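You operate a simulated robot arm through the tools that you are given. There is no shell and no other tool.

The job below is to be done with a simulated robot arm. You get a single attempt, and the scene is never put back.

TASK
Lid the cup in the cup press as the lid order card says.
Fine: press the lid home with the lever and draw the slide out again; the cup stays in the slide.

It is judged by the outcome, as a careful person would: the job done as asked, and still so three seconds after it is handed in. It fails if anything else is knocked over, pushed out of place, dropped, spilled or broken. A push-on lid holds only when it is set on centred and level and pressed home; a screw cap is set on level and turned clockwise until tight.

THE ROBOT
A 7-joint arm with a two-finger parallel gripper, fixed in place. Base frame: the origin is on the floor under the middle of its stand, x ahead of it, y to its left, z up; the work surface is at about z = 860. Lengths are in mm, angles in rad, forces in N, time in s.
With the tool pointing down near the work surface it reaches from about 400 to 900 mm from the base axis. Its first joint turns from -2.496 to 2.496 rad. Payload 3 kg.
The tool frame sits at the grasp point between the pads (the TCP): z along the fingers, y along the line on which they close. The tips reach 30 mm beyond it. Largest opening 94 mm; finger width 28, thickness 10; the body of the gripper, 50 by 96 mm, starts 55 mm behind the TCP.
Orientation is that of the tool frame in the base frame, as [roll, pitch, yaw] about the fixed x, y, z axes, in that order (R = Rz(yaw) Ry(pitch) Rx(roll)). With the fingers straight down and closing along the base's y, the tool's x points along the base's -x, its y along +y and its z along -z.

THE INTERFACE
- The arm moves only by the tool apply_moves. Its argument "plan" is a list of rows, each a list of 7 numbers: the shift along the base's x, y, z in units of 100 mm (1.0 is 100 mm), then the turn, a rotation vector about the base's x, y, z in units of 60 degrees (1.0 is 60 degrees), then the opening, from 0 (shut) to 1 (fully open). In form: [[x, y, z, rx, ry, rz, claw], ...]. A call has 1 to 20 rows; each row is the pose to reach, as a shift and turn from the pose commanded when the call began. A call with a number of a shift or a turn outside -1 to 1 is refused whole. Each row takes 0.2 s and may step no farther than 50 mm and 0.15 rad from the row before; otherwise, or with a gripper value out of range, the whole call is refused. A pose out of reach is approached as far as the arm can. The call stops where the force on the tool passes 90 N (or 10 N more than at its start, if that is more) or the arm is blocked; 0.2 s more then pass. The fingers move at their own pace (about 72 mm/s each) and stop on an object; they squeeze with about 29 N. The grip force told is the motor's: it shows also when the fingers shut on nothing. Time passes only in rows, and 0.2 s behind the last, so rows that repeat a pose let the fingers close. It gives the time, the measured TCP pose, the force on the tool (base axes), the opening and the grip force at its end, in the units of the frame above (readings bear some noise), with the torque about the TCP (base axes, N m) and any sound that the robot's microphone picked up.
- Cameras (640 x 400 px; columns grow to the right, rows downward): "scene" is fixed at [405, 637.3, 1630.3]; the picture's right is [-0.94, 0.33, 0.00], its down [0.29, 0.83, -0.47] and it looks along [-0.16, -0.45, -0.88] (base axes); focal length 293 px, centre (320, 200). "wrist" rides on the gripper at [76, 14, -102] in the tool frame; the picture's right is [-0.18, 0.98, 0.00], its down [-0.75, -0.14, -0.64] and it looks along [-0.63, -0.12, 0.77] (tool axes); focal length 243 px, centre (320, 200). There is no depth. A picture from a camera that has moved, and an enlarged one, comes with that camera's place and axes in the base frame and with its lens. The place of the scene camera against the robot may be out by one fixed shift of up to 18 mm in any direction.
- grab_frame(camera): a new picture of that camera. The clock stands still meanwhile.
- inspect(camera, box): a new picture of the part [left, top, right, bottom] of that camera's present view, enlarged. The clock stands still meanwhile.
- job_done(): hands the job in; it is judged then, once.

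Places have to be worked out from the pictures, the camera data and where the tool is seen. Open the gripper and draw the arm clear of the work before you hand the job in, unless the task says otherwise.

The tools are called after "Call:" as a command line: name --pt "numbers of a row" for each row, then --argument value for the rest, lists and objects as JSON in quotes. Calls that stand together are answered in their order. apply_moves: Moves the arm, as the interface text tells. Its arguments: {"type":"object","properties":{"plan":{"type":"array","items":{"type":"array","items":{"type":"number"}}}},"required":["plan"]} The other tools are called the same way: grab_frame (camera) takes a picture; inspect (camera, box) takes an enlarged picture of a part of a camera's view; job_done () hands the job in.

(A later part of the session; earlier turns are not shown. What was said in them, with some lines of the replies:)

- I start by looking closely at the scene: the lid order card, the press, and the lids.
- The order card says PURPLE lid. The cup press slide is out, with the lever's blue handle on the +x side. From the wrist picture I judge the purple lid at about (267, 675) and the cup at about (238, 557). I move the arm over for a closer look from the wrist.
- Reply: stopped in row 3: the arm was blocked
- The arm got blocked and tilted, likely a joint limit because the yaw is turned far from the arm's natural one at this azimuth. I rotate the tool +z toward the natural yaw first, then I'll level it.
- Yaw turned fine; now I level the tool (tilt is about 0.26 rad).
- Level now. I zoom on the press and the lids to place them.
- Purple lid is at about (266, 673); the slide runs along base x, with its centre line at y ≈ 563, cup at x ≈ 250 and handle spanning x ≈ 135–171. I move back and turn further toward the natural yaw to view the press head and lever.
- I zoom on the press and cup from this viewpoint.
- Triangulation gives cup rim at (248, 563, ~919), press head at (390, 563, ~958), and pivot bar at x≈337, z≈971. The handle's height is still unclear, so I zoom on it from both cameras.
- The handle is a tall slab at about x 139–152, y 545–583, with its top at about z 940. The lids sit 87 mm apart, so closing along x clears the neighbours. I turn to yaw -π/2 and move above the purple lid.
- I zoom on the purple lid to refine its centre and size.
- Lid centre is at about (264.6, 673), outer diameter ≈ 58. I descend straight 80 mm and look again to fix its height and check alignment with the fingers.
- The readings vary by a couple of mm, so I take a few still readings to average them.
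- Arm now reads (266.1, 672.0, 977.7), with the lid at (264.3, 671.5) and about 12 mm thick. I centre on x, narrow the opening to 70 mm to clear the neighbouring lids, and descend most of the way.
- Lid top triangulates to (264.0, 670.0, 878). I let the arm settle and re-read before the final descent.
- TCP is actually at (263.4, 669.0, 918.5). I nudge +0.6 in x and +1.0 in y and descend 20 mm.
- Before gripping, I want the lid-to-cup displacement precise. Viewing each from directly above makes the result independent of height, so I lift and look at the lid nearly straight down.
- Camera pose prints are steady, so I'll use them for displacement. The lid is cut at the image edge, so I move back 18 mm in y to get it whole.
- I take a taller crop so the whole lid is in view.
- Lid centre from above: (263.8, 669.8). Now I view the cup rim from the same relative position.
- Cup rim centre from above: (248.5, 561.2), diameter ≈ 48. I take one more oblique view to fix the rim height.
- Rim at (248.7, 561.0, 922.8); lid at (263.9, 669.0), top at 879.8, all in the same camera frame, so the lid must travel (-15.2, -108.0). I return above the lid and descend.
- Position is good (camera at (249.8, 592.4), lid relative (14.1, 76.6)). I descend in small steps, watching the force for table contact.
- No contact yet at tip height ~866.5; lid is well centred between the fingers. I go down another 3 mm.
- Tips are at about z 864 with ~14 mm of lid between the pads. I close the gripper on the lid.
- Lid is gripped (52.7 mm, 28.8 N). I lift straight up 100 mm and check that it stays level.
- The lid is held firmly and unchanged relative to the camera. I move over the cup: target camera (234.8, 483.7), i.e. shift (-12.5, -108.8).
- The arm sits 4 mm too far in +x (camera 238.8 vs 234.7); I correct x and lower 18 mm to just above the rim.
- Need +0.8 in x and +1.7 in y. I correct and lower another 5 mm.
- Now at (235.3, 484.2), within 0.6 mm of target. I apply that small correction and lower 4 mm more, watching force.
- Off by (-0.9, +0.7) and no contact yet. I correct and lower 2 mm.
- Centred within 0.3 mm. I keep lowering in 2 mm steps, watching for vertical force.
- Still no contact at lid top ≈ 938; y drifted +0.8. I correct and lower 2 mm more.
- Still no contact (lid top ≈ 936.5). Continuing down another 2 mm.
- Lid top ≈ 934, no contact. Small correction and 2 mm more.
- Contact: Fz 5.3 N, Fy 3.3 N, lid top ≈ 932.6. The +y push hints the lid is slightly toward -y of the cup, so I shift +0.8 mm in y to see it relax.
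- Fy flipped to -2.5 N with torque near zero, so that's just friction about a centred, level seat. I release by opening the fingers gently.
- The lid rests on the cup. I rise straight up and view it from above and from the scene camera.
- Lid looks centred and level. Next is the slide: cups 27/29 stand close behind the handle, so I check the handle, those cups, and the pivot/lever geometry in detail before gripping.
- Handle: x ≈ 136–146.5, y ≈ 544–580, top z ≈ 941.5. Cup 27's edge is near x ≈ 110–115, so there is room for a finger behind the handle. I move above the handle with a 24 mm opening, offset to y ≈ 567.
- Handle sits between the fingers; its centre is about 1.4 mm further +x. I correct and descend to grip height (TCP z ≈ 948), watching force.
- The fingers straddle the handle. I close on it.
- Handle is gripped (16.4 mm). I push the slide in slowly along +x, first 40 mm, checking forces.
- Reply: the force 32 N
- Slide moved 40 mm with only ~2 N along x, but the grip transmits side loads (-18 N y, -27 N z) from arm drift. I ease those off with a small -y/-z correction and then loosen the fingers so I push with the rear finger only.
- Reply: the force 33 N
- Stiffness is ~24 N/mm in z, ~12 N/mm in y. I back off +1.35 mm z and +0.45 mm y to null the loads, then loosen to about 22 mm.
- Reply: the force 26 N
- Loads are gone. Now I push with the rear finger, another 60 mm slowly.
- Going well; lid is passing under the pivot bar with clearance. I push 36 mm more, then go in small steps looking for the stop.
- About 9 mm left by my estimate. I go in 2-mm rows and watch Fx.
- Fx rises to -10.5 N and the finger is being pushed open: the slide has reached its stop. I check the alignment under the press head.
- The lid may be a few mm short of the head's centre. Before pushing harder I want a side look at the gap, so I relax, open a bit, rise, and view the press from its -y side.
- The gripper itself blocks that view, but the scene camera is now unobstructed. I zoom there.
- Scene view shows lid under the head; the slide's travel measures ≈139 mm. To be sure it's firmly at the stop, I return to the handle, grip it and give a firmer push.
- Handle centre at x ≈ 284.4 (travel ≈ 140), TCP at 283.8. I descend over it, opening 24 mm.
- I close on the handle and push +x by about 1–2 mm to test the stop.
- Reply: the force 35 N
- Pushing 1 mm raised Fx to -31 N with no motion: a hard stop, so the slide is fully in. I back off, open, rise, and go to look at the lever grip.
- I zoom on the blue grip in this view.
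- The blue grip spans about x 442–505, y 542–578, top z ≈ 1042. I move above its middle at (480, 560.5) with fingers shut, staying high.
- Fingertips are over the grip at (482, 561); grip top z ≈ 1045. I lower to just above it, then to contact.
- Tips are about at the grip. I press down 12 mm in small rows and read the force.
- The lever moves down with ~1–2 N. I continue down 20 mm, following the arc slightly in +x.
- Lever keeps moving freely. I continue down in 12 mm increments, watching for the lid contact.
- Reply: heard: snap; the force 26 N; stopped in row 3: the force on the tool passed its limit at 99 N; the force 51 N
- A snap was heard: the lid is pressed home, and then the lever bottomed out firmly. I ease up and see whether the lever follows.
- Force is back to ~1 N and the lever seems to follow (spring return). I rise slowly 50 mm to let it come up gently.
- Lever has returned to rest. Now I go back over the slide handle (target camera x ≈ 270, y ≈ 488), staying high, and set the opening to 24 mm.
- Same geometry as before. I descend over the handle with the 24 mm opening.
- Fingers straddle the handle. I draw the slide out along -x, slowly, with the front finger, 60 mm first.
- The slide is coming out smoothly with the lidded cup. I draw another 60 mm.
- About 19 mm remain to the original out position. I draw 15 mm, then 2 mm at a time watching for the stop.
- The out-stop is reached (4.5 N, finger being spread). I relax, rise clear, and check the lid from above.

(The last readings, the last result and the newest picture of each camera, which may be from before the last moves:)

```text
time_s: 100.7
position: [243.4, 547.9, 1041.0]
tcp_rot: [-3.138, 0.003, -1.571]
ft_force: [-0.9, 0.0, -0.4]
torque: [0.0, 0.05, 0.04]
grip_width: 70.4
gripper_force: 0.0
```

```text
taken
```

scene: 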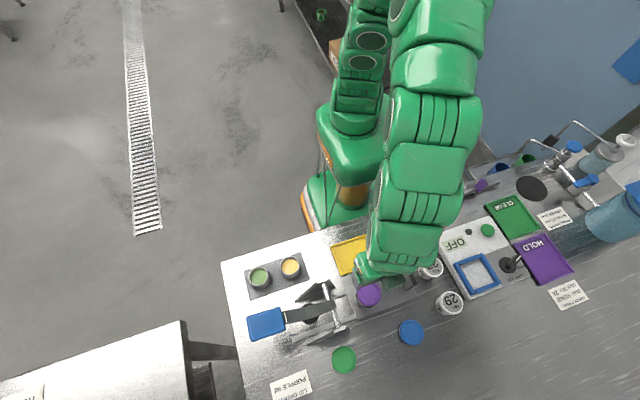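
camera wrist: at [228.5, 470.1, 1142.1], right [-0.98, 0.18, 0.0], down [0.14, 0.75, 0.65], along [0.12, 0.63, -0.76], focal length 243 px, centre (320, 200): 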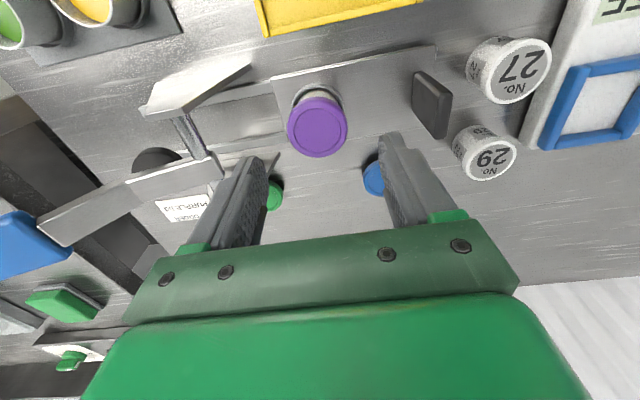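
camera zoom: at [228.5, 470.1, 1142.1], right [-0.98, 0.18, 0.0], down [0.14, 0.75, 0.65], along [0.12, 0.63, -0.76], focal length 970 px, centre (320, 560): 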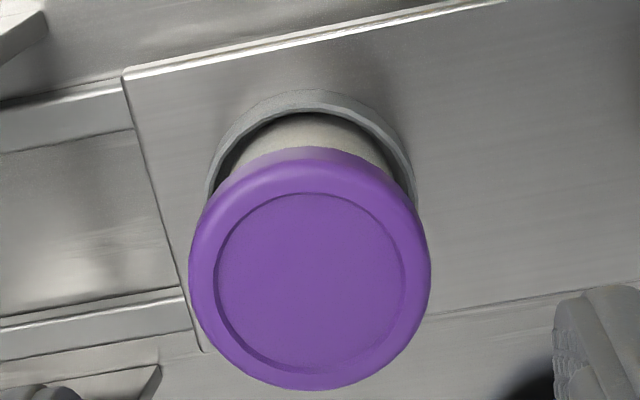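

Slide is out, lid sits on the cup. I level the tool's slight tilt and take a near-vertical view to measure the lid's height and centring again.

Call:
apply_moves --pt "0.1 0.3 0 -0.0038 0.0034 0 0.75" --pt "0.2 0.59 0 -0.0038 0.0034 0 0.75" --pt "0.2 0.59 0 -0.0038 0.0034 0 0.75" --pt "0.2 0.59 0 -0.0038 0.0034 0 0.75" --pt "0.2 0.59 0 -0.0038 0.0034 0 0.75"

Call:
inspect --camera "wrist" --box '[247, 5, 407, 105]'

Call:
inspect --camera "scene" --box '[330, 260, 410, 310]'

```text
time_s: 101.9
position: [263.8, 606.8, 1041.4]
tcp_rot: [-3.141, -0.001, -1.569]
ft_force: [0.3, -0.4, -0.1]
torque: [0.01, 0.0, -0.02]
grip_width: 70.4
gripper_force: 0.0
```

```text
4.00 times, centred on (327, 55) of wrist
camera zoom: at [249.1, 528.8, 1143.1], right [-0.98, 0.18, 0.0], down [0.14, 0.75, 0.64], along [0.12, 0.63, -0.77], focal length 970 px, centre (292, 780)
```

zoom: 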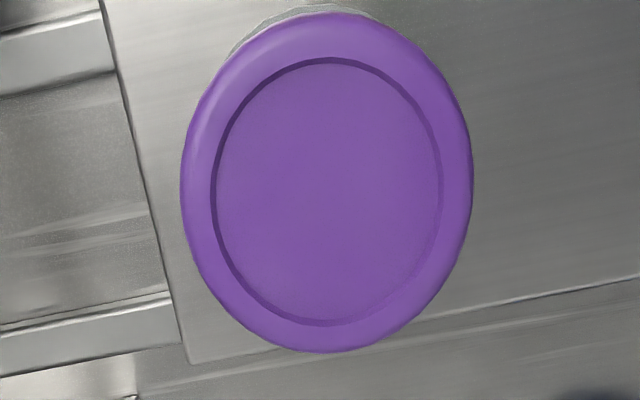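

```text
8.00 times, centred on (370, 285) of scene
camera zoom: at [405.0, 637.3, 1630.3], right [-0.94, 0.33, 0.0], down [0.29, 0.83, -0.47], along [-0.16, -0.45, -0.88], focal length 2344 px, centre (-80, -480)
```

zoom: 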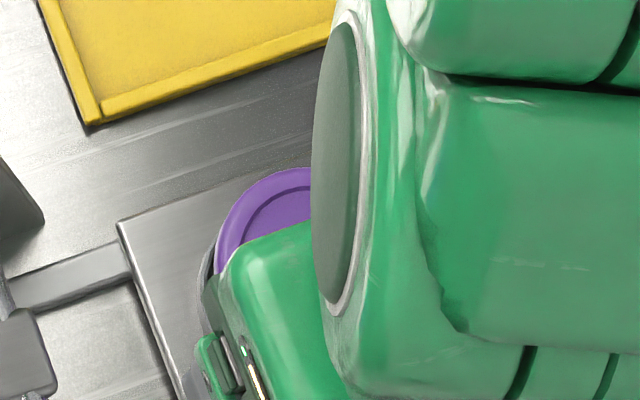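

I compare directly with the pre-press picture by going back to the very same camera pose (233.9, 483.9, 1136.2).

Call:
apply_moves --pt "-0.08 -0.22 -0.035 0 0 0 0.75" --pt "-0.152 -0.449 -0.069 0 0 0 0.75" --pt "-0.152 -0.449 -0.069 0 0 0 0.75" --pt "-0.152 -0.449 -0.069 0 0 0 0.75" --pt "-0.152 -0.449 -0.069 0 0 0 0.75"

Call:
inspect --camera "wrist" --box '[240, 40, 400, 140]'

```text
time_s: 103.1
position: [250.7, 560.3, 1033.9]
tcp_rot: [-3.14, 0.001, -1.57]
ft_force: [0.6, 0.8, 0.4]
torque: [-0.01, -0.01, 0.01]
grip_width: 70.3
gripper_force: 0.0
```

```text
4.00 times, centred on (320, 90) of wrist
camera zoom: at [234.9, 482.1, 1136.5], right [-0.98, 0.18, 0.0], down [0.14, 0.75, 0.64], along [0.12, 0.63, -0.77], focal length 970 px, centre (320, 640)
```

zoom: 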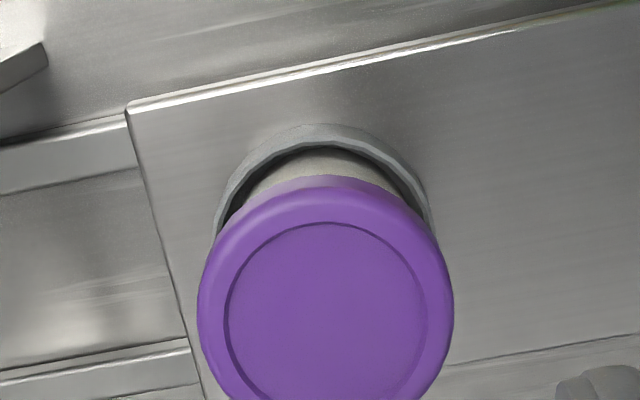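

From this distance I can't resolve a small lid drop. I return to the close pre-press pose (234.2, 483.8, 1049.0), fingers wide around the lid, for a like-for-like comparison.

Call:
apply_moves --pt "-0.007 0.017 -0.15 0 0 0 0.85" --pt "-0.007 0.017 -0.35 0 0 0 0.85" --pt "-0.007 0.017 -0.55 0 0 0 0.85" --pt "-0.007 0.017 -0.7 0 0 0 0.85" --pt "-0.007 0.017 -0.8 0 0 0 0.85" --pt "-0.007 0.017 -0.865 0 0 0 0.85" --pt "-0.007 0.017 -0.865 0 0 0 0.85"

Call:
inspect --camera "wrist" --box '[220, 70, 420, 195]'

Call:
inspect --camera "wrist" --box '[270, 80, 370, 142.5]'

```text
time_s: 104.7
position: [249.5, 562.6, 948.0]
tcp_rot: [-3.142, 0.001, -1.569]
ft_force: [0.7, 0.1, -0.4]
torque: [-0.01, 0.02, 0.01]
grip_width: 80.1
gripper_force: 0.0
```

```text
3.20 times, centred on (320, 132) of wrist
camera zoom: at [233.4, 484.4, 1050.2], right [-0.98, 0.18, 0.0], down [0.14, 0.75, 0.64], along [0.12, 0.63, -0.77], focal length 776 px, centre (320, 416)
```

zoom: 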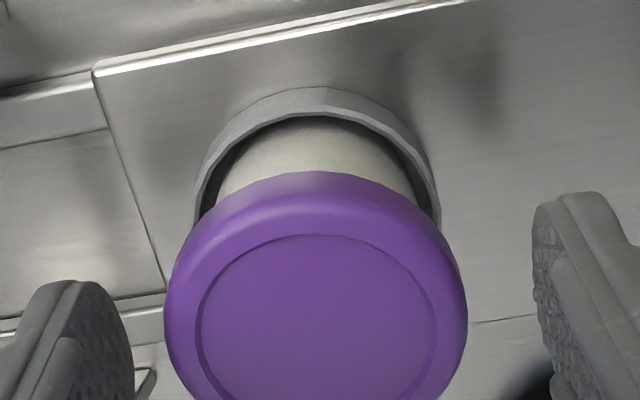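

```text
6.40 times, centred on (320, 111) of wrist
camera zoom: at [233.4, 484.4, 1050.2], right [-0.98, 0.18, 0.0], down [0.14, 0.75, 0.64], along [0.12, 0.63, -0.77], focal length 1553 px, centre (320, 768)
```

zoom: 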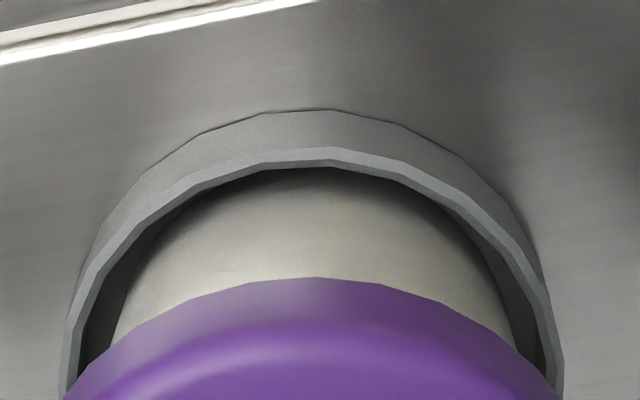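

Pose differs by ~1 mm; I nudge to match exactly (234.2, 483.8, 1049.0) and take the identical crop.

Call:
apply_moves --pt "0.008 -0.006 -0.012 0 0 0 0.75" --pt "0.008 -0.006 -0.012 0 0 0 0.75" --pt "0.008 -0.006 -0.012 0 0 0 0.75"

Call:
inspect --camera "wrist" --box '[220, 70, 420, 195]'

```text
time_s: 105.5
position: [250.0, 561.6, 945.2]
tcp_rot: [3.141, -0.002, -1.571]
ft_force: [0.4, 0.6, 0.8]
torque: [0.01, -0.06, 0.0]
grip_width: 70.4
gripper_force: 0.1
```

```text
3.20 times, centred on (320, 132) of wrist
camera zoom: at [234.2, 483.4, 1048.2], right [-0.98, 0.18, 0.0], down [0.14, 0.75, 0.64], along [0.12, 0.63, -0.77], focal length 776 px, centre (320, 416)
```

zoom: 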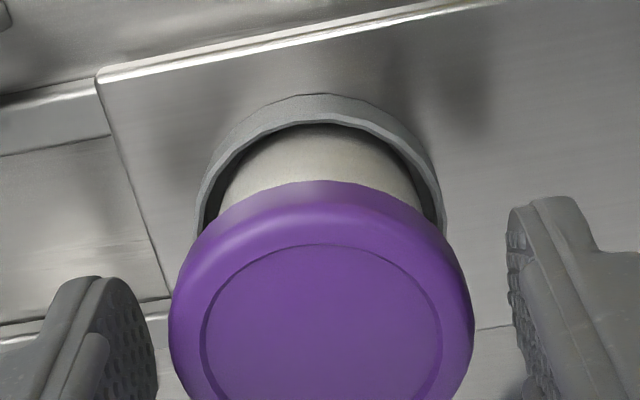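

Pre- and post-press views match: the lid is level and concentric, and the snap marks it pressed home. I rise straight up and draw the arm clear.

Call:
apply_moves --pt "0 0 0.1 0 0 0 0.8" --pt "0 0 0.3 0 0 0 0.85" --pt "0 0 0.6 0 0 0 0.9" --pt "0 0 1.0 0 0 0 0.9"

Call:
apply_moves --pt "0 -0.1 0.3 0 0 0 1" --pt "0 -0.3 0.6 0 0 0 1" --pt "0 -0.6 0.9 0 0 0 1" --pt "0 -1.0 1.0 0 0 0 1"

Call:
apply_moves --pt "-0.1 -0.1 0.3 0 0 0 1" --pt "-0.2 -0.2 0.6 0 0 0 1" --pt "-0.3 -0.3 0.9 0 0 0 1" --pt "-0.3 -0.3 0.9 0 0 0 1"

Call:
grab_frame --camera "scene"

Call:
grab_frame --camera "wrist"

Call:
inspect --camera "scene" --box '[310, 250, 430, 325]'

```text
time_s: 106.5
position: [249.5, 558.2, 1043.8]
tcp_rot: [3.141, -0.001, -1.569]
ft_force: [0.0, 0.3, -0.9]
torque: [0.0, 0.0, -0.02]
grip_width: 84.5
gripper_force: 0.0
```

```text
time_s: 107.5
position: [253.5, 456.9, 1145.6]
tcp_rot: [3.141, -0.003, -1.571]
ft_force: [0.3, 0.2, -0.2]
torque: [-0.01, -0.04, -0.03]
grip_width: 94.2
gripper_force: 0.0
```

```text
time_s: 108.5
position: [221.1, 429.9, 1234.9]
tcp_rot: [3.141, 0.0, -1.572]
ft_force: [-0.4, -1.1, -0.1]
torque: [-0.02, -0.02, 0.02]
grip_width: 94.2
gripper_force: 0.0
```

```text
taken
```

scene: 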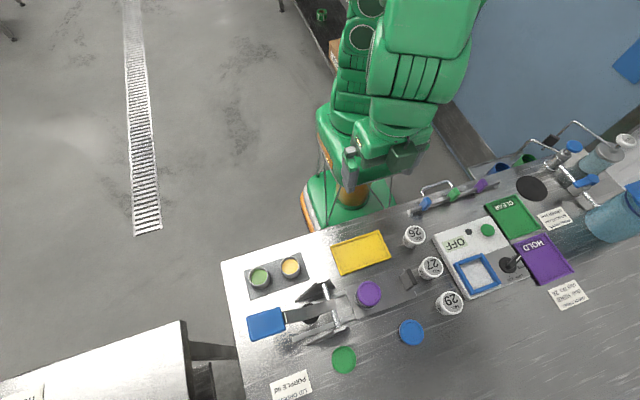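

```text
taken
camera wrist: at [206.5, 353.2, 1338.1], right [-0.98, 0.18, 0.0], down [0.14, 0.75, 0.64], along [0.12, 0.63, -0.77], focal length 243 px, centre (320, 200)
```

wrist: 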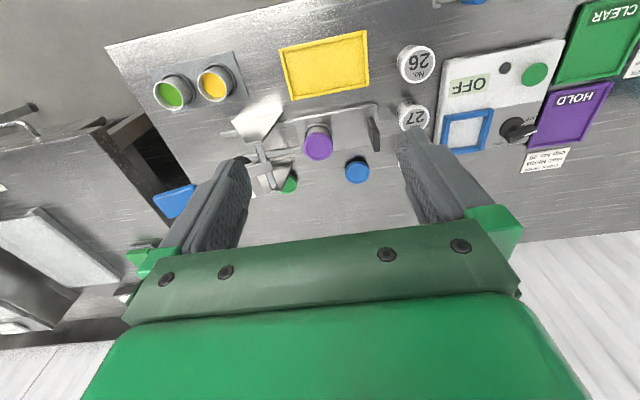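

```text
5.33 times, centred on (370, 288) of scene
camera zoom: at [405.0, 637.3, 1630.3], right [-0.94, 0.33, 0.0], down [0.29, 0.83, -0.47], along [-0.16, -0.45, -0.88], focal length 1563 px, centre (53, -267)
```

zoom: 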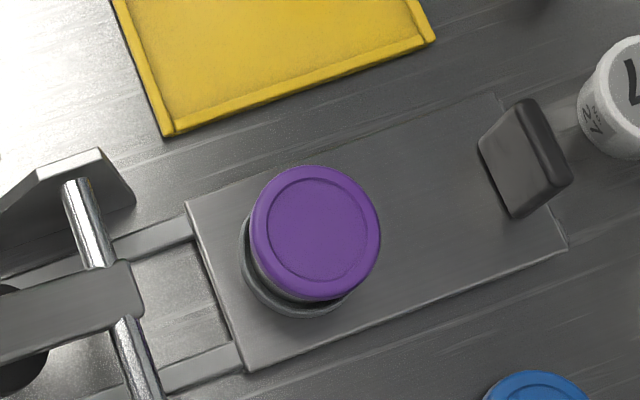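

The purple lid is centred and level on the cup, and a snap was heard when it was pressed. The slide is fully out with the cup in it, the lever is back up, and nothing else has moved. The gripper is open and the arm is clear, so I hand the job in.

Call:
job_done

```text
The job is handed in.
```

The job is handed in. The cup in the press has the purple lid the order card asks for, pressed on with the lever. The slide is drawn fully out again with the cup still in it.

- **Lid:** It looks level and sits within about 1 mm of centred on the cup. I heard a snap as the lever came down. I couldn't see the lid drop between the pictures taken before and after pressing, so the snap and the lever coming to a firm stop are my evidence that it is home.
- **Lever:** I pushed about 1 mm past the snap before the call stopped itself at 99 N. I saw no damage, and the lever sprang back up to rest.
- **Everything else:** The other lids, cups and trays look undisturbed in the last pictures. The gripper is open and the arm is clear of the bench.
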